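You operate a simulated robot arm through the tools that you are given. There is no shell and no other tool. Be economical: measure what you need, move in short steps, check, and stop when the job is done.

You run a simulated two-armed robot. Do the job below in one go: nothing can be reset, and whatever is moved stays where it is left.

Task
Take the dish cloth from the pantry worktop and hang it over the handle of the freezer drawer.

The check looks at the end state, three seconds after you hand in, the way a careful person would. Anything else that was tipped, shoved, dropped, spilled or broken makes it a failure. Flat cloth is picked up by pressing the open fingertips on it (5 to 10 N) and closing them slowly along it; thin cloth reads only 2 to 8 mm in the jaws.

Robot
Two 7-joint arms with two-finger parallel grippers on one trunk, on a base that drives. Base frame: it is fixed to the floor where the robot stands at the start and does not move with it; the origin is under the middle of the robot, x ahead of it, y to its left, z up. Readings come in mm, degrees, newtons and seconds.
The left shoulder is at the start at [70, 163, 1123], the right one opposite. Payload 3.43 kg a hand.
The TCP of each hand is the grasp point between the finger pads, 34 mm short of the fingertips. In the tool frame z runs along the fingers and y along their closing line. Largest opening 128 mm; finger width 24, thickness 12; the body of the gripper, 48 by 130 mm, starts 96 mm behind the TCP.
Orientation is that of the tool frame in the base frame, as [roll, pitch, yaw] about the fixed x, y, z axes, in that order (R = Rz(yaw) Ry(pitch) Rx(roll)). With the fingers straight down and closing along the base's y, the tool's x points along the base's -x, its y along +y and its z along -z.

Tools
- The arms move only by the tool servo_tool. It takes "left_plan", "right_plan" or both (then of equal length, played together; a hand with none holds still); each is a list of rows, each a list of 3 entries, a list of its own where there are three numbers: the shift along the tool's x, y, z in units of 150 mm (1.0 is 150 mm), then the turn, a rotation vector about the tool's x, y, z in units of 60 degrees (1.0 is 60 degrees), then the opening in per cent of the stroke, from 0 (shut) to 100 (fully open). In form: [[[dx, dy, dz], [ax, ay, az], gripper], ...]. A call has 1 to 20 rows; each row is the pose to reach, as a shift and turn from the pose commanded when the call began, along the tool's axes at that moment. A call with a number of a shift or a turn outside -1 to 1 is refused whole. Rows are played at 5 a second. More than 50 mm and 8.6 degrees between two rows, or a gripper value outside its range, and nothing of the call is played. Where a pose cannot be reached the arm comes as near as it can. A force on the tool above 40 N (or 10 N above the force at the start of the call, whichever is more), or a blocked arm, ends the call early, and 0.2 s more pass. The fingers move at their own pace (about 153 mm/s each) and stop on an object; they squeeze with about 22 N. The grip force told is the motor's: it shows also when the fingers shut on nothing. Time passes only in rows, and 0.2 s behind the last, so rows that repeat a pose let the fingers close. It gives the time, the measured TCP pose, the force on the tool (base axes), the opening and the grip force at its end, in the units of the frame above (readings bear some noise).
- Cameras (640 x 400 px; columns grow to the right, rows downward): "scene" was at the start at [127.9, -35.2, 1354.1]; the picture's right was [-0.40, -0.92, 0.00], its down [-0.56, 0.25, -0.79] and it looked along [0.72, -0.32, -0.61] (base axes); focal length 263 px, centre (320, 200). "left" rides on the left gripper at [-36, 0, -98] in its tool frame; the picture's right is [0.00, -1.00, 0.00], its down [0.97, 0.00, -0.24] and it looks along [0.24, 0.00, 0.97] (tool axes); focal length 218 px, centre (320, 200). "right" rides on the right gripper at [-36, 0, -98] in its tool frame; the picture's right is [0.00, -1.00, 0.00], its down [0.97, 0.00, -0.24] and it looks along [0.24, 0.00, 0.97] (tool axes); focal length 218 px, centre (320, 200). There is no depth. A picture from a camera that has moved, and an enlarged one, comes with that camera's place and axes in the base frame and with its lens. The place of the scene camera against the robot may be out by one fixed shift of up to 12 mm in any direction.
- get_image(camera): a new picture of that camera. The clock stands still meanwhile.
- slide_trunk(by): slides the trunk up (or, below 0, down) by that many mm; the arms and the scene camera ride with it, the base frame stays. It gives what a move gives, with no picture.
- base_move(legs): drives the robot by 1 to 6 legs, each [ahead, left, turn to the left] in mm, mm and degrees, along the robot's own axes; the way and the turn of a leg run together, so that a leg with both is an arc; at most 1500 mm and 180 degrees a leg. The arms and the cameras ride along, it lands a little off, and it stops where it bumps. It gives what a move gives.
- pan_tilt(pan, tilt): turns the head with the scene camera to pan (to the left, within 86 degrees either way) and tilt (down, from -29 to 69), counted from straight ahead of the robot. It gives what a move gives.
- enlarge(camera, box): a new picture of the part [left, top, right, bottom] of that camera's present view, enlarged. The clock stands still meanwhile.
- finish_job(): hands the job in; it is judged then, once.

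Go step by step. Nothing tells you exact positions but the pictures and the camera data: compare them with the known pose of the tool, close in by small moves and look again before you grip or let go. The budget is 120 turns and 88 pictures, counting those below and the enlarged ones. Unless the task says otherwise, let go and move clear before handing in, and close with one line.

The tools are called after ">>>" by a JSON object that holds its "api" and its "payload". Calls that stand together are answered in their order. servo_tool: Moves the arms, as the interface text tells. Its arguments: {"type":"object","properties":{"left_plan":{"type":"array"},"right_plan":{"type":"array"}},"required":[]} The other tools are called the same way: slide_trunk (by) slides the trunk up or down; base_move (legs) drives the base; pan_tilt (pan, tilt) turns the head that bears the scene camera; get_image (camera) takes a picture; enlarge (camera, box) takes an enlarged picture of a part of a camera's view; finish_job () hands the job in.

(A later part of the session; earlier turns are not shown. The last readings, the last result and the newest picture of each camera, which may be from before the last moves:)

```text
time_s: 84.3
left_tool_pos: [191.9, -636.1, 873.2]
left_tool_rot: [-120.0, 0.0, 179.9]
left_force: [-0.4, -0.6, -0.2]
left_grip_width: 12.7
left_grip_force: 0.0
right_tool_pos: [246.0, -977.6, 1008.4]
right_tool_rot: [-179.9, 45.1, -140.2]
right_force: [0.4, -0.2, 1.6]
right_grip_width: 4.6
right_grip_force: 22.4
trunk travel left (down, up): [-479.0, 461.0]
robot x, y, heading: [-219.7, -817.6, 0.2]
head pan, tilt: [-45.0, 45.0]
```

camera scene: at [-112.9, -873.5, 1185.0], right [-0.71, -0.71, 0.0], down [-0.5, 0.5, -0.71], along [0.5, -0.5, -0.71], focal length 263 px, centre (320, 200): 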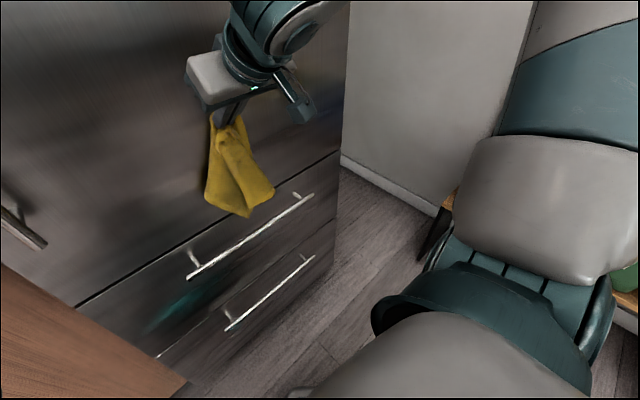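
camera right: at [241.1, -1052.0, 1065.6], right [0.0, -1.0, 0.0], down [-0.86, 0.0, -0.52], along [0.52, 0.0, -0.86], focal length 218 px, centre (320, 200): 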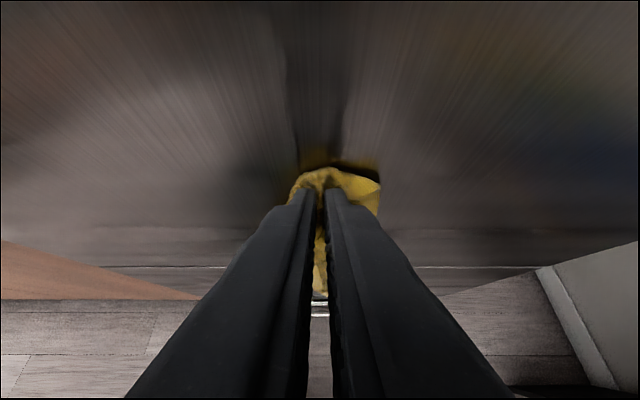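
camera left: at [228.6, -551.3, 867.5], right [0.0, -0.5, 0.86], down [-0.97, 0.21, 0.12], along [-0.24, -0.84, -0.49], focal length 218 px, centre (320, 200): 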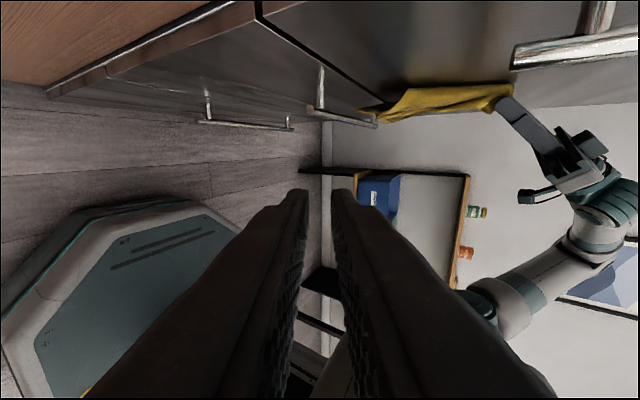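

Back to 40°. I move to (283, −1055) at the present height, well above the bar.

>>> {"api": "servo_tool", "payload": {"right_plan": [[[0.025, -0.14, -0.025], [0, 0, 0], 0], [[0.05, -0.28, -0.05], [0, 0, 0], 0], [[0.075, -0.42, -0.075], [0, 0, 0], 0], [[0.1, -0.55, -0.1], [0, 0, 0], 0], [[0.1, -0.55, -0.1], [0, 0, 0], 0], [[0.1, -0.55, -0.1], [0, 0, 0], 0]]}}

>>> {"api": "slide_trunk", "payload": {"by": -105}}

>>> {"api": "enlarge", "payload": {"camera": "left", "box": [290, 40, 530, 190]}}

>>> {"api": "enlarge", "payload": {"camera": "scene", "box": [150, 80, 350, 280]}}

```text
time_s: 85.7
left_tool_pos: [191.6, -637.5, 873.8]
left_tool_rot: [-120.1, -0.2, 179.9]
left_force: [0.1, 0.0, 0.6]
left_grip_width: 12.8
left_grip_force: 0.0
right_tool_pos: [280.8, -1056.6, 1009.0]
right_tool_rot: [-180.0, 45.1, -140.2]
right_force: [0.5, -0.3, -0.2]
right_grip_width: 4.7
right_grip_force: 22.1
trunk travel left (down, up): [-479.0, 461.0]
robot x, y, heading: [-219.2, -814.0, 0.2]
head pan, tilt: [-45.0, 45.0]
```

```text
time_s: 87.1
left_tool_pos: [191.4, -635.6, 767.8]
left_tool_rot: [-120.0, 0.0, 179.9]
left_force: [0.0, -0.4, 0.3]
left_grip_width: 12.8
left_grip_force: 0.0
right_tool_pos: [282.3, -1054.1, 906.0]
right_tool_rot: [179.9, 45.2, -140.2]
right_force: [0.0, -0.2, -0.6]
right_grip_width: 4.6
right_grip_force: 21.9
trunk travel left (down, up): [-374.0, 566.0]
robot x, y, heading: [-212.7, -814.8, 0.0]
head pan, tilt: [-45.0, 45.0]
```

```text
2.67 times, centred on (410, 115) of left
camera zoom: at [228.2, -551.3, 817.5], right [0.0, -0.5, 0.87], down [-0.97, 0.21, 0.12], along [-0.24, -0.84, -0.49], focal length 582 px, centre (80, 427)
```

zoom: 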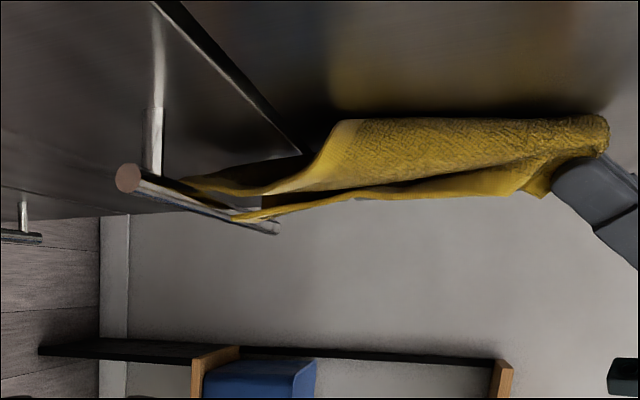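

```text
2.00 times, centred on (250, 180) of scene
camera zoom: at [-109.6, -873.6, 1114.6], right [-0.71, -0.71, 0.0], down [-0.5, 0.5, -0.71], along [0.5, -0.5, -0.71], focal length 525 px, centre (460, 240)
```

zoom: 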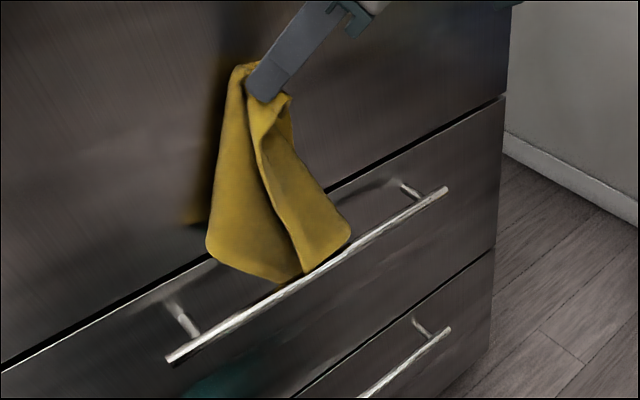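

The right lobe sits right on the bar line. I nudge 5 mm in with 6° of yaw and lower 40 mm, accepting either side for that lobe.

>>> {"api": "servo_tool", "payload": {"right_plan": [[[-0.018, -0.021, 0.018], [-0.035, 0, -0.035], 0], [[-0.018, -0.021, 0.018], [-0.07, 0, -0.07], 0], [[-0.018, -0.021, 0.018], [-0.07, 0, -0.07], 0]]}}

>>> {"api": "slide_trunk", "payload": {"by": -40}}

>>> {"api": "enlarge", "payload": {"camera": "left", "box": [290, 40, 530, 190]}}

>>> {"api": "enlarge", "payload": {"camera": "scene", "box": [150, 70, 350, 270]}}

```text
time_s: 87.9
left_tool_pos: [192.1, -636.2, 767.5]
left_tool_rot: [-120.1, -0.1, 179.9]
left_force: [-1.3, 0.0, -0.1]
left_grip_width: 13.0
left_grip_force: 0.1
right_tool_pos: [288.0, -1056.1, 905.6]
right_tool_rot: [-180.0, 45.1, -134.1]
right_force: [-0.3, 0.0, 0.7]
right_grip_width: 4.9
right_grip_force: 22.1
trunk travel left (down, up): [-374.0, 566.0]
robot x, y, heading: [-215.5, -817.8, 0.0]
head pan, tilt: [-45.0, 45.0]
```

```text
time_s: 88.7
left_tool_pos: [191.3, -637.3, 728.7]
left_tool_rot: [-120.1, -0.1, 179.9]
left_force: [0.3, 0.4, 0.1]
left_grip_width: 12.9
left_grip_force: 0.0
right_tool_pos: [287.0, -1055.5, 865.4]
right_tool_rot: [-180.0, 45.1, -134.2]
right_force: [-0.3, 0.4, 0.2]
right_grip_width: 5.0
right_grip_force: 21.5
trunk travel left (down, up): [-334.0, 606.0]
robot x, y, heading: [-215.6, -816.2, 0.1]
head pan, tilt: [-45.0, 45.0]
```

```text
2.67 times, centred on (410, 115) of left
camera zoom: at [228.1, -551.3, 777.5], right [0.0, -0.5, 0.87], down [-0.97, 0.21, 0.12], along [-0.24, -0.84, -0.49], focal length 582 px, centre (80, 427)
```

zoom: 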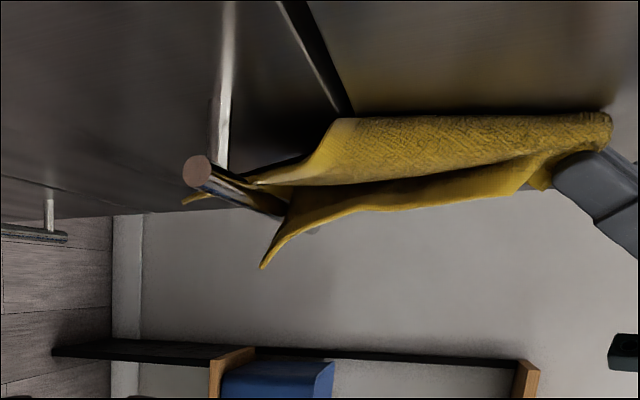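

```text
2.00 times, centred on (250, 170) of scene
camera zoom: at [-109.7, -873.7, 1074.6], right [-0.71, -0.71, 0.0], down [-0.5, 0.5, -0.71], along [0.5, -0.5, -0.71], focal length 525 px, centre (460, 260)
```

zoom: 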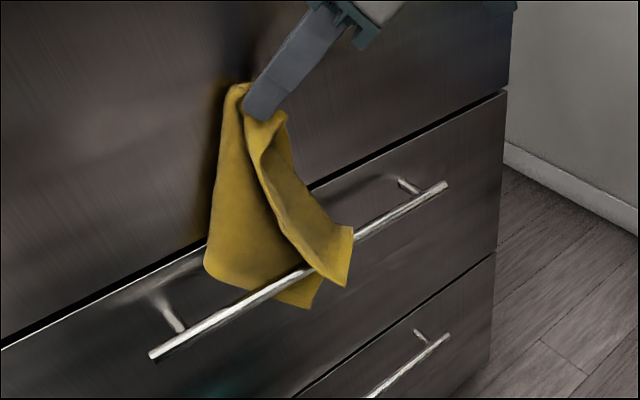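

The bottom tip and left panel are clearly behind the bar and the right flap in front, as planned. I lower 60 mm more.

>>> {"api": "slide_trunk", "payload": {"by": -60}}

>>> {"api": "enlarge", "payload": {"camera": "left", "box": [290, 40, 530, 190]}}

>>> {"api": "enlarge", "payload": {"camera": "scene", "box": [150, 50, 350, 250]}}

```text
time_s: 89.7
left_tool_pos: [190.8, -636.4, 668.0]
left_tool_rot: [-120.1, -0.1, 179.9]
left_force: [-0.4, -0.3, 0.5]
left_grip_width: 12.9
left_grip_force: 0.1
right_tool_pos: [285.9, -1055.1, 804.2]
right_tool_rot: [179.9, 45.1, -134.1]
right_force: [-1.2, 0.0, 0.1]
right_grip_width: 5.0
right_grip_force: 22.2
trunk travel left (down, up): [-274.0, 666.0]
robot x, y, heading: [-214.3, -813.5, -0.0]
head pan, tilt: [-45.0, 45.0]
```

```text
2.67 times, centred on (410, 115) of left
camera zoom: at [228.2, -551.3, 717.5], right [0.0, -0.5, 0.87], down [-0.97, 0.21, 0.12], along [-0.24, -0.84, -0.49], focal length 582 px, centre (80, 427)
```

zoom: 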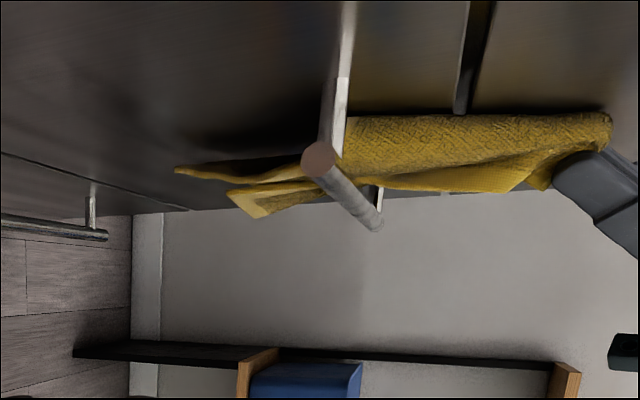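

```text
2.00 times, centred on (250, 150) of scene
camera zoom: at [-109.7, -873.7, 1014.6], right [-0.71, -0.71, 0.0], down [-0.5, 0.5, -0.71], along [0.5, -0.5, -0.71], focal length 525 px, centre (460, 300)
```

zoom: 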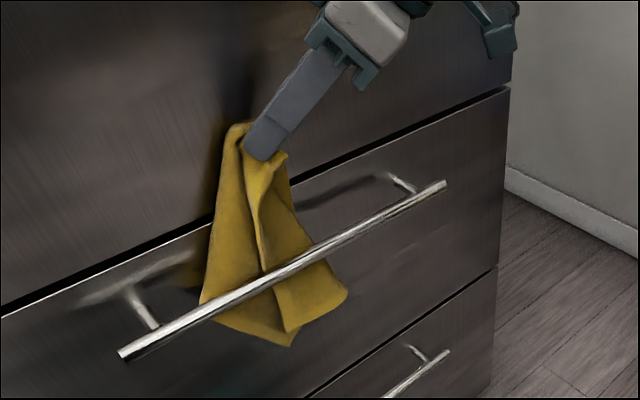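

Excellent: the whole lower part, about 130 mm, is now behind the bar, with about 107 mm above it to the tips. Next I bring the held end over the bar to the front in an arc, using the base to go back and the trunk to go down. I raise the left hand first so it stays clear while the trunk lowers.

>>> {"api": "servo_tool", "payload": {"left_plan": [[[0, -0.14, -0.083], [0, 0, 0], 10], [[0, -0.29, -0.167], [0, 0, 0], 10], [[0, -0.43, -0.25], [0, 0, 0], 10], [[0, -0.58, -0.333], [0, 0, 0], 10], [[0, -0.72, -0.417], [0, 0, 0], 10], [[0, -0.866, -0.5], [0, 0, 0], 10], [[0, -0.866, -0.5], [0, 0, 0], 10]]}}

>>> {"api": "base_move", "payload": {"legs": [[-60, 0, 0]]}}

>>> {"api": "slide_trunk", "payload": {"by": -60}}

>>> {"api": "enlarge", "payload": {"camera": "scene", "box": [150, 50, 390, 290]}}

```text
time_s: 91.3
left_tool_pos: [190.1, -637.3, 817.4]
left_tool_rot: [-120.2, -0.1, 179.9]
left_force: [1.0, 0.2, -0.7]
left_grip_width: 12.9
left_grip_force: 0.0
right_tool_pos: [287.0, -1054.4, 804.2]
right_tool_rot: [179.9, 45.0, -134.3]
right_force: [-0.6, -0.5, -0.4]
right_grip_width: 4.6
right_grip_force: 21.8
trunk travel left (down, up): [-274.0, 666.0]
robot x, y, heading: [-215.5, -817.3, 0.2]
head pan, tilt: [-45.0, 45.0]
```

```text
time_s: 92.3
left_tool_pos: [130.6, -637.1, 817.8]
left_tool_rot: [-120.1, 0.0, 179.8]
left_force: [0.5, -0.6, -0.3]
left_grip_width: 12.7
left_grip_force: 0.1
right_tool_pos: [226.6, -1055.5, 804.3]
right_tool_rot: [179.9, 45.2, -134.2]
right_force: [0.2, 0.0, -1.0]
right_grip_width: 4.9
right_grip_force: 21.9
trunk travel left (down, up): [-274.0, 666.0]
robot x, y, heading: [-274.1, -813.0, 0.1]
head pan, tilt: [-45.0, 45.0]
```

```text
time_s: 93.3
left_tool_pos: [130.8, -637.8, 757.6]
left_tool_rot: [-120.1, -0.1, 180.0]
left_force: [0.3, -0.4, 0.2]
left_grip_width: 12.8
left_grip_force: 0.0
right_tool_pos: [227.7, -1054.3, 745.0]
right_tool_rot: [180.0, 45.0, -134.2]
right_force: [-0.1, -0.1, -0.2]
right_grip_width: 4.5
right_grip_force: 21.9
trunk travel left (down, up): [-214.0, 726.0]
robot x, y, heading: [-277.5, -815.9, 0.2]
head pan, tilt: [-45.0, 45.0]
```

```text
1.67 times, centred on (270, 170) of scene
camera zoom: at [-169.1, -873.7, 954.6], right [-0.71, -0.71, 0.0], down [-0.5, 0.5, -0.71], along [0.5, -0.5, -0.71], focal length 438 px, centre (403, 250)
```

zoom: 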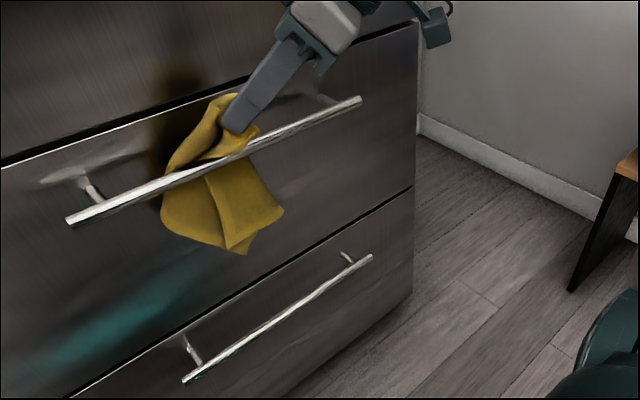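

The cloth folds over the bar with slack. I continue back 45 mm and down 100 mm.

>>> {"api": "base_move", "payload": {"legs": [[-45, 0, 0]]}}

>>> {"api": "slide_trunk", "payload": {"by": -100}}

>>> {"api": "enlarge", "payload": {"camera": "scene", "box": [150, 20, 390, 260]}}

>>> {"api": "get_image", "payload": {"camera": "left"}}

```text
time_s: 94.2
left_tool_pos: [84.9, -637.5, 759.0]
left_tool_rot: [-120.1, 0.0, 179.9]
left_force: [-0.3, -0.4, 0.2]
left_grip_width: 12.8
left_grip_force: 0.1
right_tool_pos: [182.2, -1056.1, 745.9]
right_tool_rot: [180.0, 45.0, -134.2]
right_force: [0.3, 0.1, 0.0]
right_grip_width: 4.9
right_grip_force: 22.1
trunk travel left (down, up): [-214.0, 726.0]
robot x, y, heading: [-319.3, -815.1, -0.0]
head pan, tilt: [-45.0, 45.0]
```

```text
time_s: 95.5
left_tool_pos: [87.5, -638.2, 658.4]
left_tool_rot: [-120.1, -0.1, 179.9]
left_force: [0.5, -0.4, -0.5]
left_grip_width: 12.6
left_grip_force: 0.1
right_tool_pos: [183.0, -1055.3, 645.5]
right_tool_rot: [180.0, 45.1, -134.3]
right_force: [-0.5, 0.1, -0.2]
right_grip_width: 4.9
right_grip_force: 21.7
trunk travel left (down, up): [-114.0, 826.0]
robot x, y, heading: [-320.9, -818.2, 0.2]
head pan, tilt: [-45.0, 45.0]
```

```text
1.67 times, centred on (270, 140) of scene
camera zoom: at [-213.9, -873.8, 854.6], right [-0.71, -0.71, 0.0], down [-0.5, 0.5, -0.71], along [0.5, -0.5, -0.71], focal length 438 px, centre (403, 300)
```

zoom: 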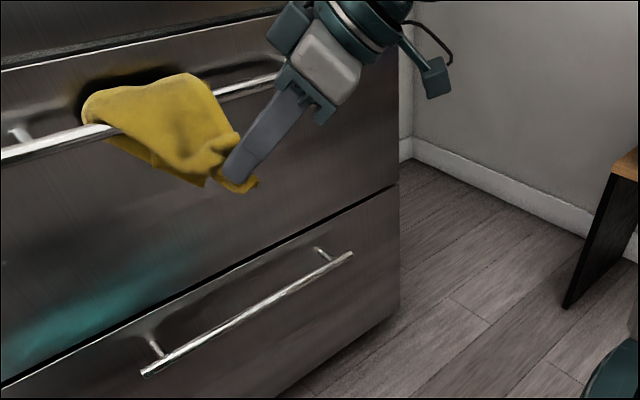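

```text
24 pictures are left
camera left: at [123.1, -552.1, 707.7], right [0.0, -0.5, 0.87], down [-0.97, 0.21, 0.12], along [-0.24, -0.84, -0.49], focal length 218 px, centre (320, 200)
```

left: 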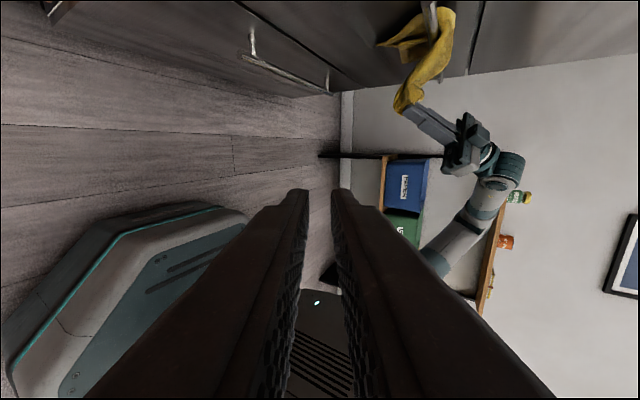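

It's draped over the bar with material on both sides. I take one side close-up before letting go.

>>> {"api": "enlarge", "payload": {"camera": "left", "box": [340, 0, 500, 130]}}

```text
3.08 times, centred on (420, 65) of left
camera zoom: at [123.1, -552.1, 707.7], right [0.0, -0.5, 0.87], down [-0.97, 0.21, 0.12], along [-0.24, -0.84, -0.49], focal length 672 px, centre (12, 615)
```

zoom: 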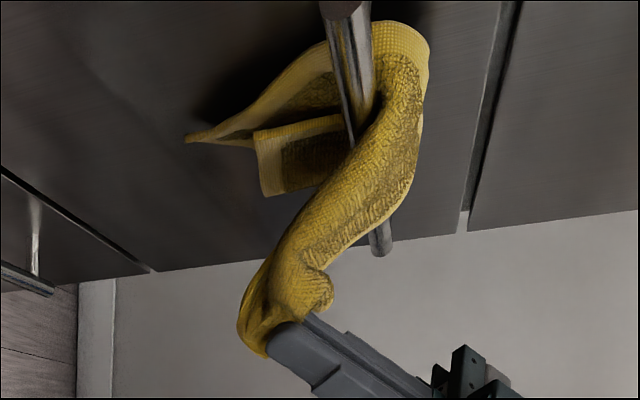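

Good drape: the loop is over the bar, with about 100 mm hanging behind and about as much in front. I lower 30 mm, open gently and withdraw along the finger axis.

>>> {"api": "slide_trunk", "payload": {"by": -30}}

>>> {"api": "servo_tool", "payload": {"right_plan": [[[0, 0, 0], [0, 0, 0], 8], [[0, 0, 0], [0, 0, 0], 15], [[0, 0, 0], [0, 0, 0], 25], [[0, 0, 0], [0, 0, 0], 30], [[0, 0, 0], [0, 0, 0], 30]]}}

>>> {"api": "enlarge", "payload": {"camera": "left", "box": [340, 0, 500, 130]}}

```text
time_s: 96.3
left_tool_pos: [85.9, -638.3, 628.3]
left_tool_rot: [-120.1, -0.1, 180.0]
left_force: [1.1, -0.3, 0.5]
left_grip_width: 12.9
left_grip_force: 0.0
right_tool_pos: [183.6, -1056.0, 616.2]
right_tool_rot: [180.0, 45.1, -134.2]
right_force: [-0.2, 0.2, -0.1]
right_grip_width: 4.9
right_grip_force: 21.9
trunk travel left (down, up): [-84.0, 856.0]
robot x, y, heading: [-320.7, -814.1, 0.1]
head pan, tilt: [-45.0, 45.0]
```

```text
time_s: 97.5
left_tool_pos: [85.6, -637.6, 627.1]
left_tool_rot: [-120.0, -0.1, 179.8]
left_force: [-0.6, 0.3, 1.1]
left_grip_width: 12.6
left_grip_force: 0.0
right_tool_pos: [183.3, -1054.2, 614.8]
right_tool_rot: [-180.0, 45.1, -134.2]
right_force: [-0.6, 0.2, 0.3]
right_grip_width: 38.4
right_grip_force: 0.0
trunk travel left (down, up): [-84.0, 856.0]
robot x, y, heading: [-325.1, -817.8, 0.1]
head pan, tilt: [-45.0, 45.0]
```

```text
3.08 times, centred on (420, 65) of left
camera zoom: at [123.2, -552.1, 677.5], right [0.0, -0.5, 0.87], down [-0.97, 0.21, 0.12], along [-0.24, -0.84, -0.49], focal length 672 px, centre (12, 615)
```

zoom: 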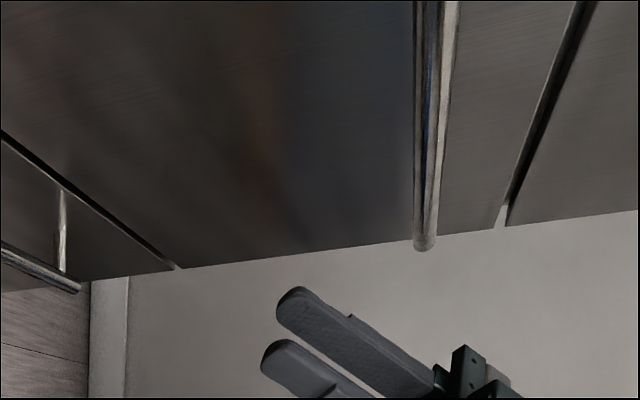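

The cloth is no longer on the bar in this view. I look for where it went.

>>> {"api": "pan_tilt", "payload": {"pan": -40, "tilt": 55}}

>>> {"api": "get_image", "payload": {"camera": "scene"}}

```text
time_s: 98.2
left_tool_pos: [86.7, -637.6, 628.1]
left_tool_rot: [-120.1, -0.1, 180.0]
left_force: [0.4, 0.5, 0.2]
left_grip_width: 12.8
left_grip_force: 0.2
right_tool_pos: [181.2, -1055.8, 615.0]
right_tool_rot: [180.0, 45.2, -134.2]
right_force: [-0.6, -0.3, 0.0]
right_grip_width: 38.3
right_grip_force: 0.1
trunk travel left (down, up): [-84.0, 856.0]
robot x, y, heading: [-317.2, -818.0, 0.2]
head pan, tilt: [-40.0, 55.0]
```

```text
21 pictures are left
camera scene: at [-216.1, -862.7, 811.2], right [-0.64, -0.77, 0.0], down [-0.63, 0.53, -0.57], along [0.44, -0.37, -0.82], focal length 263 px, centre (320, 200)
```

scene: 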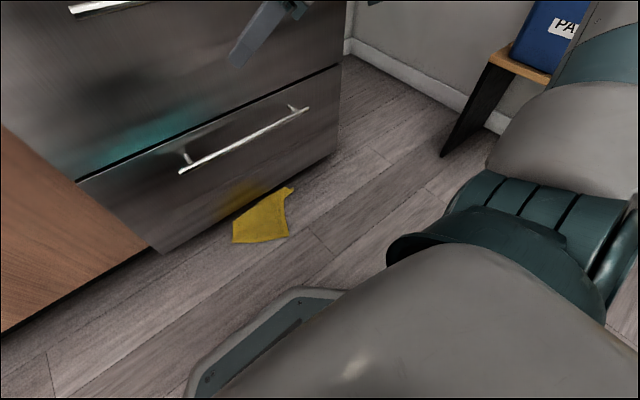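

The cloth slid off to the floor in front of the drawer, because the split left too little cloth behind the bar. I'll pick it up again and hang it with its centre on the bar. First I back 40 mm and bring the right hand upright.

>>> {"api": "base_move", "payload": {"legs": [[-40, 0, 0]]}}

>>> {"api": "servo_tool", "payload": {"right_plan": [[[0, 0, 0], [0, 0.125, 0], 45], [[0, 0, 0], [0, 0.25, 0], 45], [[0, 0, 0], [0, 0.375, 0], 45], [[0, 0, 0], [0, 0.5, 0], 45], [[0, 0, 0], [0, 0.625, 0], 45], [[0, 0, 0], [0, 0.75, 0], 45], [[0, 0, 0], [0, 0.75, 0], 45]]}}

>>> {"api": "get_image", "payload": {"camera": "right"}}

```text
time_s: 99.1
left_tool_pos: [46.2, -638.2, 627.9]
left_tool_rot: [-120.1, -0.1, 179.9]
left_force: [-0.4, -1.0, -0.7]
left_grip_width: 12.9
left_grip_force: 0.1
right_tool_pos: [143.3, -1054.8, 615.2]
right_tool_rot: [-180.0, 45.1, -134.3]
right_force: [0.4, 0.5, -0.1]
right_grip_width: 38.3
right_grip_force: 0.0
trunk travel left (down, up): [-84.0, 856.0]
robot x, y, heading: [-359.4, -819.5, 0.2]
head pan, tilt: [-40.0, 55.0]
```

```text
time_s: 100.7
left_tool_pos: [46.7, -637.4, 626.9]
left_tool_rot: [-120.1, -0.1, 179.9]
left_force: [0.2, 0.2, 0.0]
left_grip_width: 13.0
left_grip_force: 0.0
right_tool_pos: [141.9, -1056.1, 615.7]
right_tool_rot: [-180.0, 0.0, -134.3]
right_force: [-0.2, -0.7, 0.0]
right_grip_width: 57.4
right_grip_force: 0.1
trunk travel left (down, up): [-84.0, 856.0]
robot x, y, heading: [-359.1, -814.1, 0.3]
head pan, tilt: [-40.0, 55.0]
```

```text
20 pictures are left
camera right: at [167.8, -1029.4, 713.0], right [0.72, -0.7, 0.0], down [-0.68, -0.7, 0.24], along [-0.17, -0.17, -0.97], focal length 218 px, centre (320, 200)
```

right: 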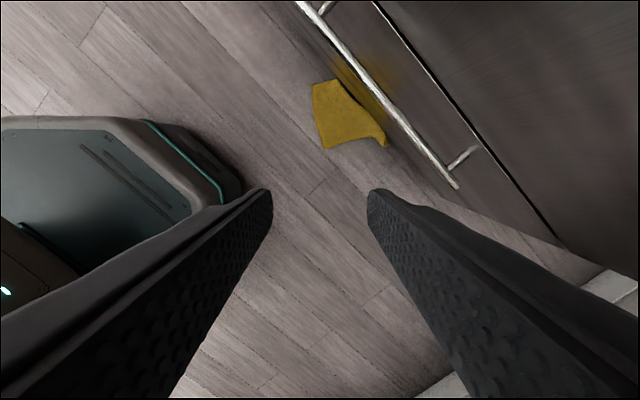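

From above, the cloth's near corner is a true corner at about (168, −1036) on the floor, with its diagonal running along +x. So a square hand (closing along y) suits it, tilted about 20° so the wrist keeps away from the lower handle. I turn, then descend in stages.

>>> {"api": "servo_tool", "payload": {"right_plan": [[[0, 0, 0], [0, 0, 0.13], 45], [[0, 0, 0], [0, 0, 0.26], 45], [[0, 0, 0], [0, 0, 0.39], 45], [[0, 0, 0], [0, 0, 0.52], 45], [[0, 0, 0], [0, 0, 0.65], 45], [[0, 0, 0], [0, 0, 0.765], 45], [[0, 0, 0], [0, 0, 0.765], 45]]}}

>>> {"api": "servo_tool", "payload": {"right_plan": [[[-0.05, 0.05, 0.15], [0, -0.07, 0], 45], [[-0.1, 0.1, 0.35], [0, -0.14, 0], 45], [[-0.15, 0.17, 0.55], [0, -0.21, 0], 45], [[-0.2, 0.17, 0.75], [0, -0.28, 0], 45], [[-0.25, 0.17, 0.9], [0, -0.33, 0], 45], [[-0.25, 0.17, 1.0], [0, -0.33, 0], 45], [[-0.25, 0.17, 1.0], [0, -0.33, 0], 45]]}}

>>> {"api": "slide_trunk", "payload": {"by": -80}}

>>> {"api": "get_image", "payload": {"camera": "right"}}

```text
time_s: 102.3
left_tool_pos: [46.2, -638.6, 627.3]
left_tool_rot: [-120.1, -0.2, 179.9]
left_force: [-0.4, -0.3, 0.2]
left_grip_width: 12.6
left_grip_force: 0.0
right_tool_pos: [142.9, -1056.1, 615.2]
right_tool_rot: [179.9, 0.0, 179.8]
right_force: [-0.7, -0.4, -0.7]
right_grip_width: 57.7
right_grip_force: 0.0
trunk travel left (down, up): [-84.0, 856.0]
robot x, y, heading: [-359.0, -813.4, 0.1]
head pan, tilt: [-40.0, 55.0]
```

```text
time_s: 103.9
left_tool_pos: [45.6, -639.3, 628.0]
left_tool_rot: [-120.2, -0.1, 179.9]
left_force: [0.0, 0.5, -0.1]
left_grip_width: 12.8
left_grip_force: 0.1
right_tool_pos: [181.1, -1030.6, 464.5]
right_tool_rot: [179.9, 19.8, 179.8]
right_force: [0.4, -0.6, 0.1]
right_grip_width: 57.5
right_grip_force: 0.0
trunk travel left (down, up): [-84.0, 856.0]
robot x, y, heading: [-361.5, -814.7, 0.1]
head pan, tilt: [-40.0, 55.0]
```

```text
time_s: 105.0
left_tool_pos: [45.5, -638.5, 548.4]
left_tool_rot: [-120.0, 0.0, 179.9]
left_force: [-0.3, 0.0, 0.2]
left_grip_width: 12.9
left_grip_force: 0.1
right_tool_pos: [181.8, -1029.2, 385.4]
right_tool_rot: [179.9, 19.8, 179.8]
right_force: [-0.3, -0.1, 0.2]
right_grip_width: 57.7
right_grip_force: 0.0
trunk travel left (down, up): [-4.0, 936.0]
robot x, y, heading: [-361.0, -817.9, 0.1]
head pan, tilt: [-40.0, 55.0]
```

```text
19 pictures are left
camera right: at [181.9, -1029.5, 489.5], right [0.0, -1.0, 0.0], down [-0.99, 0.0, -0.1], along [0.1, 0.0, -0.99], focal length 218 px, centre (320, 200)
```

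right: 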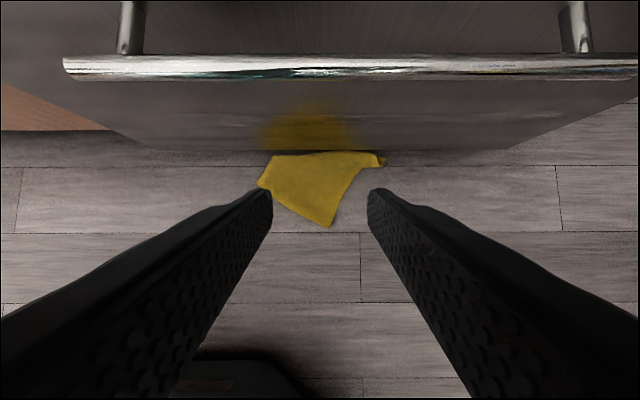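

The corner reads about (171, −1054). At x ≈ 214 the cloth spans y −1076 to −979, so I aim the tips at (214, −1030). I descend in two legs to a low hover.

>>> {"api": "servo_tool", "payload": {"right_plan": [[[0.06, 0, 0.2], [0, 0, 0], 35], [[0.12, 0, 0.4], [0, 0, 0], 31], [[0.18, 0, 0.6], [0, 0, 0], 31], [[0.24, 0, 0.8], [0, 0, 0], 31], [[0.3, 0, 1.0], [0, 0, 0], 31], [[0.3, 0, 1.0], [0, 0, 0], 31]]}}

>>> {"api": "servo_tool", "payload": {"right_plan": [[[0.06, 0, 0.2], [0, 0, 0], 31], [[0.12, 0, 0.4], [0, 0, 0], 31], [[0.18, 0, 0.6], [0, 0, 0], 31], [[0.24, 0, 0.8], [0, 0, 0], 31], [[0.29, 0, 0.95], [0, 0, 0], 31], [[0.29, 0, 0.95], [0, 0, 0], 31]]}}

>>> {"api": "get_image", "payload": {"camera": "right"}}

```text
time_s: 106.4
left_tool_pos: [45.9, -637.8, 548.6]
left_tool_rot: [-120.2, 0.0, 179.9]
left_force: [-0.6, 0.1, 0.5]
left_grip_width: 12.7
left_grip_force: 0.0
right_tool_pos: [190.0, -1029.8, 229.9]
right_tool_rot: [179.9, 19.8, 179.8]
right_force: [0.1, 0.3, -1.1]
right_grip_width: 39.7
right_grip_force: 0.0
trunk travel left (down, up): [-4.0, 936.0]
robot x, y, heading: [-357.2, -813.5, 0.2]
head pan, tilt: [-40.0, 55.0]
```

```text
time_s: 107.8
left_tool_pos: [46.4, -638.0, 546.6]
left_tool_rot: [-120.1, -0.1, 179.9]
left_force: [0.4, -0.1, 0.0]
left_grip_width: 13.2
left_grip_force: 0.1
right_tool_pos: [183.8, -1078.6, 151.9]
right_tool_rot: [179.9, 19.8, 179.8]
right_force: [-0.2, -0.2, 0.1]
right_grip_width: 39.7
right_grip_force: 0.1
right hand out of reach, approached as far as the arm can: row 2, 3, 4, 5, 6
trunk travel left (down, up): [-4.0, 936.0]
robot x, y, heading: [-361.4, -819.7, -0.2]
head pan, tilt: [-40.0, 55.0]
```

```text
18 pictures are left
camera right: at [184.6, -1078.0, 255.9], right [0.0, -1.0, 0.0], down [-0.99, 0.0, -0.1], along [0.1, 0.0, -0.99], focal length 218 px, centre (320, 200)
```

right: 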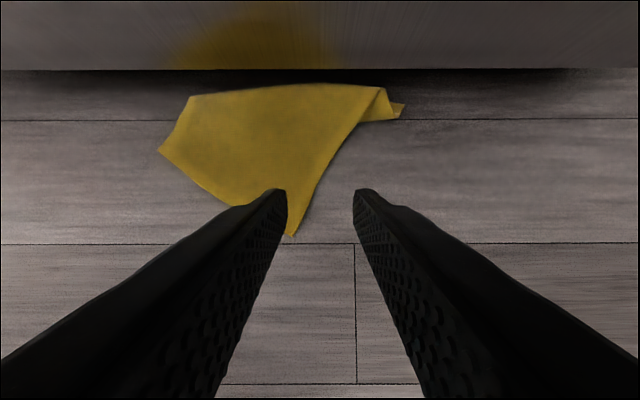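

The low pose is out of reach this close. I back the base 120 mm so the arm works further out, then reach forward to the hover.

>>> {"api": "base_move", "payload": {"legs": [[-120, 0, 0]]}}

>>> {"api": "servo_tool", "payload": {"right_plan": [[[-0.15, 0.06, 0], [0, 0, 0], 31], [[-0.35, 0.12, 0.1], [0, 0, 0], 31], [[-0.5, 0.2, 0.3], [0, 0, 0], 31], [[-0.6, 0.27, 0.5], [0, 0, 0], 31], [[-0.62, 0.327, 0.7], [0, 0, 0], 31], [[-0.62, 0.327, 0.88], [0, 0, 0], 31], [[-0.62, 0.327, 0.88], [0, 0, 0], 31]]}}

```text
time_s: 109.1
left_tool_pos: [-74.3, -637.3, 548.5]
left_tool_rot: [-120.1, -0.1, -180.0]
left_force: [-0.7, -0.4, 0.8]
left_grip_width: 12.5
left_grip_force: 0.1
right_tool_pos: [63.6, -1078.5, 152.2]
right_tool_rot: [179.9, 19.8, 179.9]
right_force: [0.6, 0.0, 0.2]
right_grip_width: 39.5
right_grip_force: 0.1
trunk travel left (down, up): [-4.0, 936.0]
robot x, y, heading: [-476.7, -816.1, -0.1]
head pan, tilt: [-40.0, 55.0]
```

```text
time_s: 110.7
left_tool_pos: [-74.1, -636.6, 548.3]
left_tool_rot: [-120.1, 0.0, 180.0]
left_force: [-0.4, 0.1, -0.8]
left_grip_width: 12.7
left_grip_force: 0.1
right_tool_pos: [145.9, -1093.6, 168.6]
right_tool_rot: [179.9, 19.8, 179.9]
right_force: [-0.6, 0.6, -0.9]
right_grip_width: 39.7
right_grip_force: 0.1
right hand out of reach, approached as far as the arm can: row 2, 3, 4, 5, 6, 7
trunk travel left (down, up): [-4.0, 936.0]
robot x, y, heading: [-479.6, -816.1, 0.1]
head pan, tilt: [-40.0, 55.0]
```

The hand drifts outward at the limit, the same symptom as at the counter. I shift the base 150 mm left so the target sits more to the arm's own side.

>>> {"api": "base_move", "payload": {"legs": [[0, 150, 0]]}}

>>> {"api": "servo_tool", "payload": {"right_plan": [[[-0.02, -0.2, 0], [0, 0, 0], 31], [[-0.05, -0.4, 0.1], [0, 0, 0], 31], [[-0.07, -0.58, 0.25], [0, 0, 0], 31], [[-0.07, -0.58, 0.45], [0, 0, 0], 31], [[-0.07, -0.58, 0.65], [0, 0, 0], 31], [[-0.07, -0.58, 0.8], [0, 0, 0], 31], [[-0.07, -0.58, 0.8], [0, 0, 0], 31]]}}

```text
time_s: 112.0
left_tool_pos: [-73.0, -489.7, 549.0]
left_tool_rot: [-120.1, -0.1, 180.0]
left_force: [-0.3, 0.4, -0.3]
left_grip_width: 12.8
left_grip_force: 0.0
right_tool_pos: [145.7, -944.6, 167.8]
right_tool_rot: [180.0, 19.9, 179.9]
right_force: [-0.6, 0.4, 0.3]
right_grip_width: 39.8
right_grip_force: 0.1
trunk travel left (down, up): [-4.0, 936.0]
robot x, y, heading: [-480.5, -671.9, 0.4]
head pan, tilt: [-40.0, 55.0]
```

```text
time_s: 113.6
left_tool_pos: [-73.7, -488.3, 548.5]
left_tool_rot: [-120.1, -0.1, -179.9]
left_force: [-0.3, -0.6, 0.2]
left_grip_width: 12.8
left_grip_force: 0.0
right_tool_pos: [163.8, -1048.2, 125.7]
right_tool_rot: [180.0, 19.8, 180.0]
right_force: [-0.5, -0.1, 0.4]
right_grip_width: 39.6
right_grip_force: 0.0
right hand out of reach, approached as far as the arm can: row 4, 5, 6, 7
trunk travel left (down, up): [-4.0, 936.0]
robot x, y, heading: [-477.7, -673.0, 0.1]
head pan, tilt: [-40.0, 55.0]
```

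Lower than before but still limited by the 20° tilt. I straighten the tool to about 8° and try the hover again.

>>> {"api": "servo_tool", "payload": {"right_plan": [[[0, 0.03, 0], [0, 0.1, 0], 31], [[-0.02, 0.087, 0.05], [0, 0.2, 0], 31], [[-0.05, 0.087, 0.2], [0, 0.2, 0], 31], [[-0.075, 0.087, 0.35], [0, 0.2, 0], 31], [[-0.075, 0.087, 0.5], [0, 0.2, 0], 31], [[-0.075, 0.087, 0.5], [0, 0.2, 0], 31]]}}

>>> {"api": "get_image", "payload": {"camera": "right"}}

```text
time_s: 115.0
left_tool_pos: [-74.5, -489.1, 548.7]
left_tool_rot: [-120.1, -0.1, 179.9]
left_force: [-0.2, 0.6, -0.7]
left_grip_width: 12.8
left_grip_force: 0.0
right_tool_pos: [156.1, -1049.3, 136.2]
right_tool_rot: [179.9, 7.7, 179.9]
right_force: [0.1, -0.7, 0.4]
right_grip_width: 39.9
right_grip_force: 0.1
right hand out of reach, approached as far as the arm can: row 1, 2, 3, 4, 5, 6
trunk travel left (down, up): [-4.0, 936.0]
robot x, y, heading: [-478.2, -668.7, 0.5]
head pan, tilt: [-40.0, 55.0]
```

```text
17 pictures are left
camera right: at [178.2, -1050.2, 238.2], right [0.0, -1.0, 0.0], down [-0.99, 0.0, 0.11], along [-0.11, 0.0, -0.99], focal length 218 px, centre (320, 200)
```

right: 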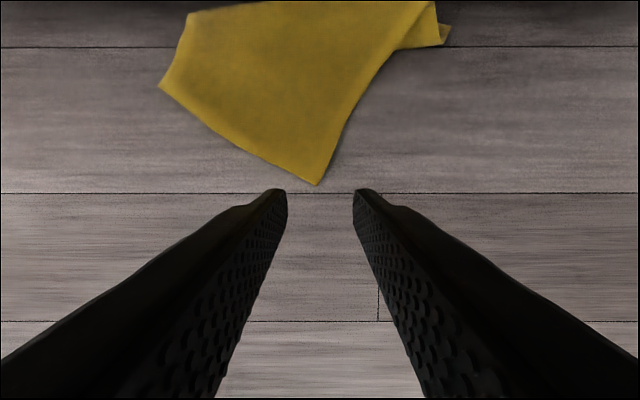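

Still limited, but each lateral shift helped. I shift the base another 150 mm left, then try again with the hand out to the right.

>>> {"api": "base_move", "payload": {"legs": [[0, 150, 0]]}}

>>> {"api": "servo_tool", "payload": {"right_plan": [[[0, -0.25, 0], [0, 0, 0], 31], [[0, -0.5, 0], [0, 0, 0], 31], [[0, -0.75, 0], [0, 0, 0], 31], [[0, -0.93, 0], [0, 0, 0], 31], [[0, -0.93, 0.2], [0, 0, 0], 31], [[0, -0.93, 0.4], [0, 0, 0], 31], [[0, -0.93, 0.5], [0, 0, 0], 31]]}}

```text
time_s: 116.4
left_tool_pos: [-74.2, -339.7, 548.3]
left_tool_rot: [-120.1, -0.1, -179.8]
left_force: [-0.2, 0.1, 0.1]
left_grip_width: 12.8
left_grip_force: 0.1
right_tool_pos: [155.5, -901.0, 136.3]
right_tool_rot: [179.9, 7.9, 179.9]
right_force: [0.2, 0.0, -0.3]
right_grip_width: 39.9
right_grip_force: 0.1
trunk travel left (down, up): [-4.0, 936.0]
robot x, y, heading: [-476.9, -520.2, 0.1]
head pan, tilt: [-40.0, 55.0]
```

```text
time_s: 118.0
left_tool_pos: [-74.8, -338.4, 547.9]
left_tool_rot: [-120.1, 0.0, -179.8]
left_force: [-0.6, 0.1, 0.3]
left_grip_width: 13.0
left_grip_force: 0.1
right_tool_pos: [135.4, -1032.5, 116.5]
right_tool_rot: [180.0, 7.9, -180.0]
right_force: [-0.2, -1.0, 1.1]
right_grip_width: 39.7
right_grip_force: 0.1
right hand out of reach, approached as far as the arm can: row 5, 6, 7
trunk travel left (down, up): [-4.0, 936.0]
robot x, y, heading: [-484.6, -518.3, 0.4]
head pan, tilt: [-40.0, 55.0]
```

I need to see how the arm is configured, so one look at it.

>>> {"api": "pan_tilt", "payload": {"pan": -45, "tilt": 45}}

>>> {"api": "get_image", "payload": {"camera": "scene"}}

```text
time_s: 118.7
left_tool_pos: [-75.0, -339.4, 548.4]
left_tool_rot: [-120.0, 0.0, -179.9]
left_force: [0.6, 0.5, -0.8]
left_grip_width: 12.6
left_grip_force: 0.0
right_tool_pos: [136.2, -1032.8, 117.0]
right_tool_rot: [179.9, 7.9, 180.0]
right_force: [-0.4, -0.6, -0.2]
right_grip_width: 39.6
right_grip_force: 0.0
trunk travel left (down, up): [-4.0, 936.0]
robot x, y, heading: [-481.5, -520.5, 0.4]
head pan, tilt: [-45.0, 45.0]
```

```text
16 pictures are left
camera scene: at [-374.6, -576.4, 744.5], right [-0.7, -0.71, 0.0], down [-0.5, 0.5, -0.71], along [0.5, -0.5, -0.71], focal length 263 px, centre (320, 200)
```

scene: 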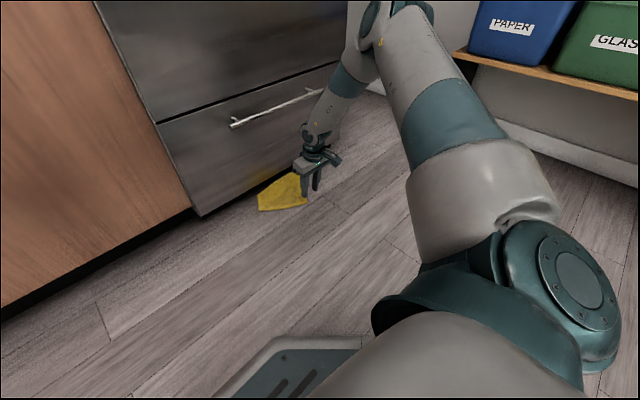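

The elbow is raised with the forearm near vertical, so a joint limit, not distance, seems to be the cause. I lift, bring the hand to a more central spot over bare floor, make it vertical and test how low it can go.

>>> {"api": "servo_tool", "payload": {"right_plan": [[[0.09, 0.17, -0.16], [0, 0, 0], 31], [[0.18, 0.34, -0.32], [0, 0, 0], 31], [[0.27, 0.51, -0.48], [0, 0, 0], 31], [[0.36, 0.68, -0.64], [0, 0, 0], 31], [[0.44, 0.84, -0.8], [0, 0, 0], 31], [[0.52, 1.0, -0.95], [0, 0, 0], 31]]}}

>>> {"api": "servo_tool", "payload": {"right_plan": [[[0, 0.2, 0], [0, 0.065, 0], 31], [[0, 0.4, 0], [0, 0.13, 0], 31], [[0, 0.4, 0.25], [0, 0.13, 0], 31], [[0, 0.4, 0.5], [0, 0.13, 0], 31], [[0, 0.4, 0.75], [0, 0.13, 0], 31], [[0, 0.4, 1.0], [0, 0.13, 0], 31]]}}

>>> {"api": "servo_tool", "payload": {"right_plan": [[[0, 0, 0.2], [0, 0, 0], 31], [[0, 0, 0.4], [0, 0, 0], 31], [[0, 0, 0.4], [0, 0, 0], 31]]}}

```text
time_s: 120.1
left_tool_pos: [-74.7, -339.7, 547.4]
left_tool_rot: [-120.1, -0.1, -179.9]
left_force: [0.5, -0.6, 0.1]
left_grip_width: 12.9
left_grip_force: 0.1
right_tool_pos: [39.8, -883.6, 248.6]
right_tool_rot: [179.9, 8.0, 179.9]
right_force: [-0.3, 0.3, -0.4]
right_grip_width: 39.7
right_grip_force: 0.0
trunk travel left (down, up): [-4.0, 936.0]
robot x, y, heading: [-485.7, -519.2, 0.0]
head pan, tilt: [-45.0, 45.0]
```

```text
time_s: 121.5
left_tool_pos: [-75.0, -338.8, 548.0]
left_tool_rot: [-120.1, -0.2, -179.9]
left_force: [0.3, 0.5, 0.1]
left_grip_width: 12.7
left_grip_force: 0.1
right_tool_pos: [50.8, -835.0, 122.4]
right_tool_rot: [179.9, 0.1, 180.0]
right_force: [-0.3, -0.4, -0.4]
right_grip_width: 39.6
right_grip_force: 0.0
right hand out of reach, approached as far as the arm can: row 6
trunk travel left (down, up): [-4.0, 936.0]
robot x, y, heading: [-478.1, -521.8, 0.3]
head pan, tilt: [-45.0, 45.0]
```

```text
time_s: 122.3
left_tool_pos: [-75.2, -340.1, 547.2]
left_tool_rot: [-120.0, -0.1, -179.9]
left_force: [0.2, 0.1, -0.5]
left_grip_width: 12.9
left_grip_force: 0.1
right_tool_pos: [36.8, -853.0, 108.9]
right_tool_rot: [180.0, 0.2, 180.0]
right_force: [0.0, -0.3, 0.7]
right_grip_width: 39.5
right_grip_force: 0.0
right hand out of reach, approached as far as the arm can: row 1, 2, 3
trunk travel left (down, up): [-4.0, 936.0]
robot x, y, heading: [-481.6, -517.7, 0.2]
head pan, tilt: [-45.0, 45.0]
```

The arm wants to swing further to its own side when low. I test a spot nearer and more lateral, like its starting posture.

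>>> {"api": "servo_tool", "payload": {"right_plan": [[[0.2, -0.15, -0.2], [0, 0, 0], 31], [[0.4, -0.35, -0.3], [0, 0, 0], 31], [[0.6, -0.55, -0.3], [0, 0, 0], 31], [[0.8, -0.75, -0.3], [0, 0, 0], 31], [[1.0, -0.9, -0.3], [0, 0, 0], 31], [[1.0, -0.9, -0.1], [0, 0, 0], 31], [[1.0, -0.9, 0.15], [0, 0, 0], 31], [[1.0, -0.9, 0.35], [0, 0, 0], 31], [[1.0, -0.9, 0.35], [0, 0, 0], 31]]}}

```text
time_s: 124.3
left_tool_pos: [-75.4, -339.4, 547.8]
left_tool_rot: [-120.2, -0.1, -180.0]
left_force: [0.4, -0.2, 1.1]
left_grip_width: 12.6
left_grip_force: 0.0
right_tool_pos: [-112.9, -986.9, 54.8]
right_tool_rot: [179.9, 0.1, -180.0]
right_force: [-0.3, 0.2, -0.2]
right_grip_width: 39.7
right_grip_force: 0.1
trunk travel left (down, up): [-4.0, 936.0]
robot x, y, heading: [-478.6, -518.4, 0.1]
head pan, tilt: [-45.0, 45.0]
```

That works: the arm reaches z 55 at about 50° to its own side. I lift a little, pull the left hand back, and drive so the cloth corner lies in that same relative spot.

>>> {"api": "servo_tool", "payload": {"right_plan": [[[0, 0, -0.2], [0, 0, 0], 31], [[0, 0, -0.4], [0, 0, 0], 31], [[0, 0, -0.6], [0, 0, 0], 31], [[0, 0, -0.6], [0, 0, 0], 31], [[0, 0, -0.6], [0, 0, 0], 31]], "left_plan": [[[0.2, 0, 0], [0, 0, 0], 10], [[0.4, 0, 0], [0, 0, 0], 10], [[0.6, 0, 0], [0, 0, 0], 10], [[0.8, 0, 0], [0, 0, 0], 10], [[0.8, 0, 0], [0, 0, 0], 10]]}}

>>> {"api": "base_move", "payload": {"legs": [[0, -50, 0], [290, 0, 0]]}}

>>> {"api": "get_image", "payload": {"camera": "right"}}

```text
time_s: 125.5
left_tool_pos: [-184.4, -333.0, 555.7]
left_tool_rot: [-120.1, 0.0, 180.0]
left_force: [0.6, -0.3, -0.2]
left_grip_width: 12.8
left_grip_force: 0.0
left hand out of reach, approached as far as the arm can: row 4, 5
right_tool_pos: [-111.4, -988.4, 144.6]
right_tool_rot: [179.9, 0.1, -180.0]
right_force: [0.0, -0.4, -0.1]
right_grip_width: 39.7
right_grip_force: 0.1
trunk travel left (down, up): [-4.0, 936.0]
robot x, y, heading: [-480.5, -516.5, 0.3]
head pan, tilt: [-45.0, 45.0]
```

```text
time_s: 128.0
left_tool_pos: [102.8, -381.2, 556.6]
left_tool_rot: [-120.1, -0.1, -179.9]
left_force: [0.5, 0.5, -0.3]
left_grip_width: 12.9
left_grip_force: 0.1
right_tool_pos: [176.1, -1036.0, 145.3]
right_tool_rot: [179.9, 0.1, -179.9]
right_force: [0.2, 0.5, -0.6]
right_grip_width: 39.6
right_grip_force: 0.1
trunk travel left (down, up): [-4.0, 936.0]
robot x, y, heading: [-194.3, -565.8, 0.5]
head pan, tilt: [-45.0, 45.0]
```

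```text
15 pictures are left
camera right: at [212.2, -1036.1, 243.2], right [0.0, -1.0, 0.0], down [-0.97, 0.0, 0.24], along [-0.24, 0.0, -0.97], focal length 218 px, centre (320, 200)
```

right: 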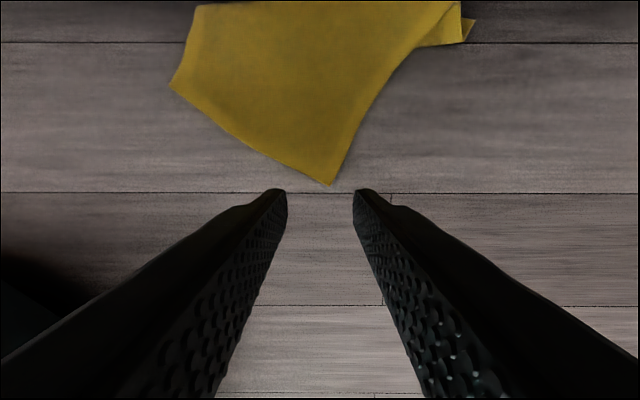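

The corner is confirmed at (170, −1047). I aim the tips at (204, −1029) with a 30 mm opening and a slight 6° lean away from the bar, and hover just above the floor.

>>> {"api": "servo_tool", "payload": {"right_plan": [[[-0.08, 0.047, 0.1], [0, -0.05, 0], 28], [[-0.16, 0.047, 0.3], [0, -0.1, 0], 24], [[-0.16, 0.047, 0.5], [0, -0.1, 0], 24], [[-0.16, 0.047, 0.63], [0, -0.1, 0], 24], [[-0.16, 0.047, 0.63], [0, -0.1, 0], 24]]}}

>>> {"api": "get_image", "payload": {"camera": "right"}}

```text
time_s: 129.2
left_tool_pos: [101.9, -380.9, 556.4]
left_tool_rot: [-120.1, -0.1, -180.0]
left_force: [0.1, -0.1, -0.3]
left_grip_width: 12.9
left_grip_force: 0.1
right_tool_pos: [200.3, -1029.9, 50.9]
right_tool_rot: [179.9, 6.0, -179.9]
right_force: [0.9, 0.2, 0.5]
right_grip_width: 30.7
right_grip_force: 0.1
trunk travel left (down, up): [-4.0, 936.0]
robot x, y, heading: [-194.3, -568.5, 0.5]
head pan, tilt: [-45.0, 45.0]
```

```text
14 pictures are left
camera right: at [225.7, -1029.5, 151.9], right [0.0, -1.0, 0.0], down [-0.99, 0.0, 0.14], along [-0.14, 0.0, -0.99], focal length 218 px, centre (320, 200)
```

right: 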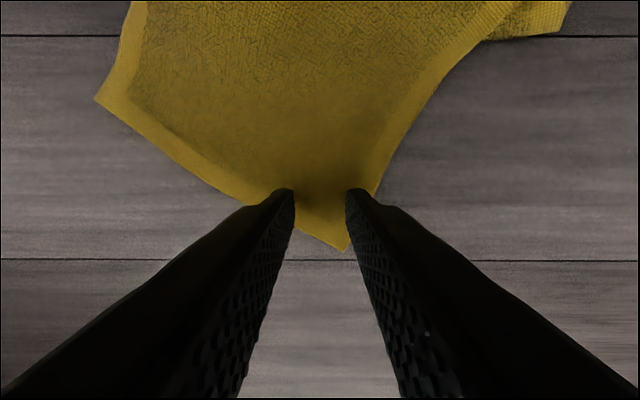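

Well placed. I creep down to contact.

>>> {"api": "servo_tool", "payload": {"right_plan": [[[-0.02, 0.02, 0.04], [0, 0, 0], 24], [[-0.02, 0.02, 0.08], [0, 0, 0], 24], [[-0.02, 0.02, 0.1], [0, 0, 0], 24], [[-0.02, 0.02, 0.1], [0, 0, 0], 24]]}}

```text
time_s: 130.2
left_tool_pos: [102.7, -381.9, 555.7]
left_tool_rot: [-120.0, -0.1, -179.8]
left_force: [0.0, -0.2, 0.6]
left_grip_width: 12.7
left_grip_force: 0.0
right_tool_pos: [197.8, -1028.2, 50.2]
right_tool_rot: [179.9, 6.1, -179.9]
right_force: [-0.2, 0.6, -0.3]
right_grip_width: 30.7
right_grip_force: 0.0
right hand out of reach, approached as far as the arm can: row 1, 2, 3, 4
trunk travel left (down, up): [-4.0, 936.0]
robot x, y, heading: [-197.0, -568.1, 0.6]
head pan, tilt: [-45.0, 45.0]
```

Just short by about 15 mm. I lift slightly, move the hand outward and inward along the useful direction, and reposition the base by the same amount.

>>> {"api": "servo_tool", "payload": {"right_plan": [[[0, 0, -0.15], [0, 0, 0], 24], [[0.1, -0.1, -0.3], [0, 0, 0], 24], [[0.25, -0.25, -0.3], [0, 0, 0], 24], [[0.4, -0.45, -0.3], [0, 0, 0], 24], [[0.4, -0.45, -0.3], [0, 0, 0], 24]]}}

>>> {"api": "base_move", "payload": {"legs": [[0, 67, 0], [58, 0, 0]]}}

```text
time_s: 131.4
left_tool_pos: [101.7, -381.2, 555.7]
left_tool_rot: [-120.1, -0.1, -179.9]
left_force: [-0.1, 0.0, -0.5]
left_grip_width: 12.9
left_grip_force: 0.0
right_tool_pos: [132.5, -1098.4, 88.1]
right_tool_rot: [179.7, 6.0, -179.8]
right_force: [0.2, 0.1, 0.2]
right_grip_width: 30.8
right_grip_force: 0.1
trunk travel left (down, up): [-4.0, 936.0]
robot x, y, heading: [-190.6, -565.6, 0.3]
head pan, tilt: [-45.0, 45.0]
```

```text
time_s: 133.0
left_tool_pos: [159.5, -314.7, 556.6]
left_tool_rot: [-120.1, -0.2, -180.0]
left_force: [-0.5, -0.2, 1.0]
left_grip_width: 12.8
left_grip_force: 0.1
right_tool_pos: [191.3, -1030.7, 87.7]
right_tool_rot: [179.9, 6.1, -180.0]
right_force: [0.1, -0.1, 0.2]
right_grip_width: 30.7
right_grip_force: 0.1
trunk travel left (down, up): [-4.0, 936.0]
robot x, y, heading: [-137.0, -499.9, 0.6]
head pan, tilt: [-45.0, 45.0]
```

>>> {"api": "servo_tool", "payload": {"right_plan": [[[-0.031, 0.025, 0.1], [0, 0, 0], 24], [[-0.031, 0.025, 0.2], [0, 0, 0], 24], [[-0.031, 0.025, 0.27], [0, 0, 0], 24], [[-0.031, 0.025, 0.3], [0, 0, 0], 24], [[-0.031, 0.025, 0.325], [0, 0, 0], 24], [[-0.031, 0.025, 0.34], [0, 0, 0], 24], [[-0.031, 0.025, 0.34], [0, 0, 0], 24]]}}

```text
time_s: 134.6
left_tool_pos: [159.9, -314.1, 556.1]
left_tool_rot: [-120.1, 0.0, -179.9]
left_force: [0.6, 0.3, -0.2]
left_grip_width: 13.0
left_grip_force: 0.1
right_tool_pos: [200.7, -1024.9, 37.5]
right_tool_rot: [179.9, 6.0, -179.9]
right_force: [-1.9, -1.1, 6.0]
right_grip_width: 30.7
right_grip_force: 0.1
trunk travel left (down, up): [-4.0, 936.0]
robot x, y, heading: [-141.3, -499.0, 0.1]
head pan, tilt: [-45.0, 45.0]
```

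The tips are reached and pressing at 6 N on the cloth. I close slowly along it.

>>> {"api": "servo_tool", "payload": {"right_plan": [[[0, 0, 0.005], [0, 0, 0], 24], [[0, 0, 0.005], [0, 0, 0], 21], [[0, 0, 0.005], [0, 0, 0], 18], [[0, 0, 0.005], [0, 0, 0], 15], [[0, 0, 0.005], [0, 0, 0], 12], [[0, 0, 0.005], [0, 0, 0], 9], [[0, 0, 0.005], [0, 0, 0], 6], [[0, 0, 0.005], [0, 0, 0], 3], [[0, 0, 0.005], [0, 0, 0], 0], [[0, 0, 0.005], [0, 0, 0], 0], [[0, 0, 0.005], [0, 0, 0], 0]]}}

```text
time_s: 137.0
left_tool_pos: [159.9, -314.3, 555.2]
left_tool_rot: [-120.2, -0.1, -179.9]
left_force: [0.2, -0.4, 0.7]
left_grip_width: 12.9
left_grip_force: 0.1
right_tool_pos: [201.2, -1026.5, 38.6]
right_tool_rot: [179.9, 6.1, -179.9]
right_force: [1.3, 0.0, 10.4]
right_grip_width: 3.9
right_grip_force: 22.0
trunk travel left (down, up): [-4.0, 936.0]
robot x, y, heading: [-135.6, -499.2, 0.6]
head pan, tilt: [-45.0, 45.0]
```

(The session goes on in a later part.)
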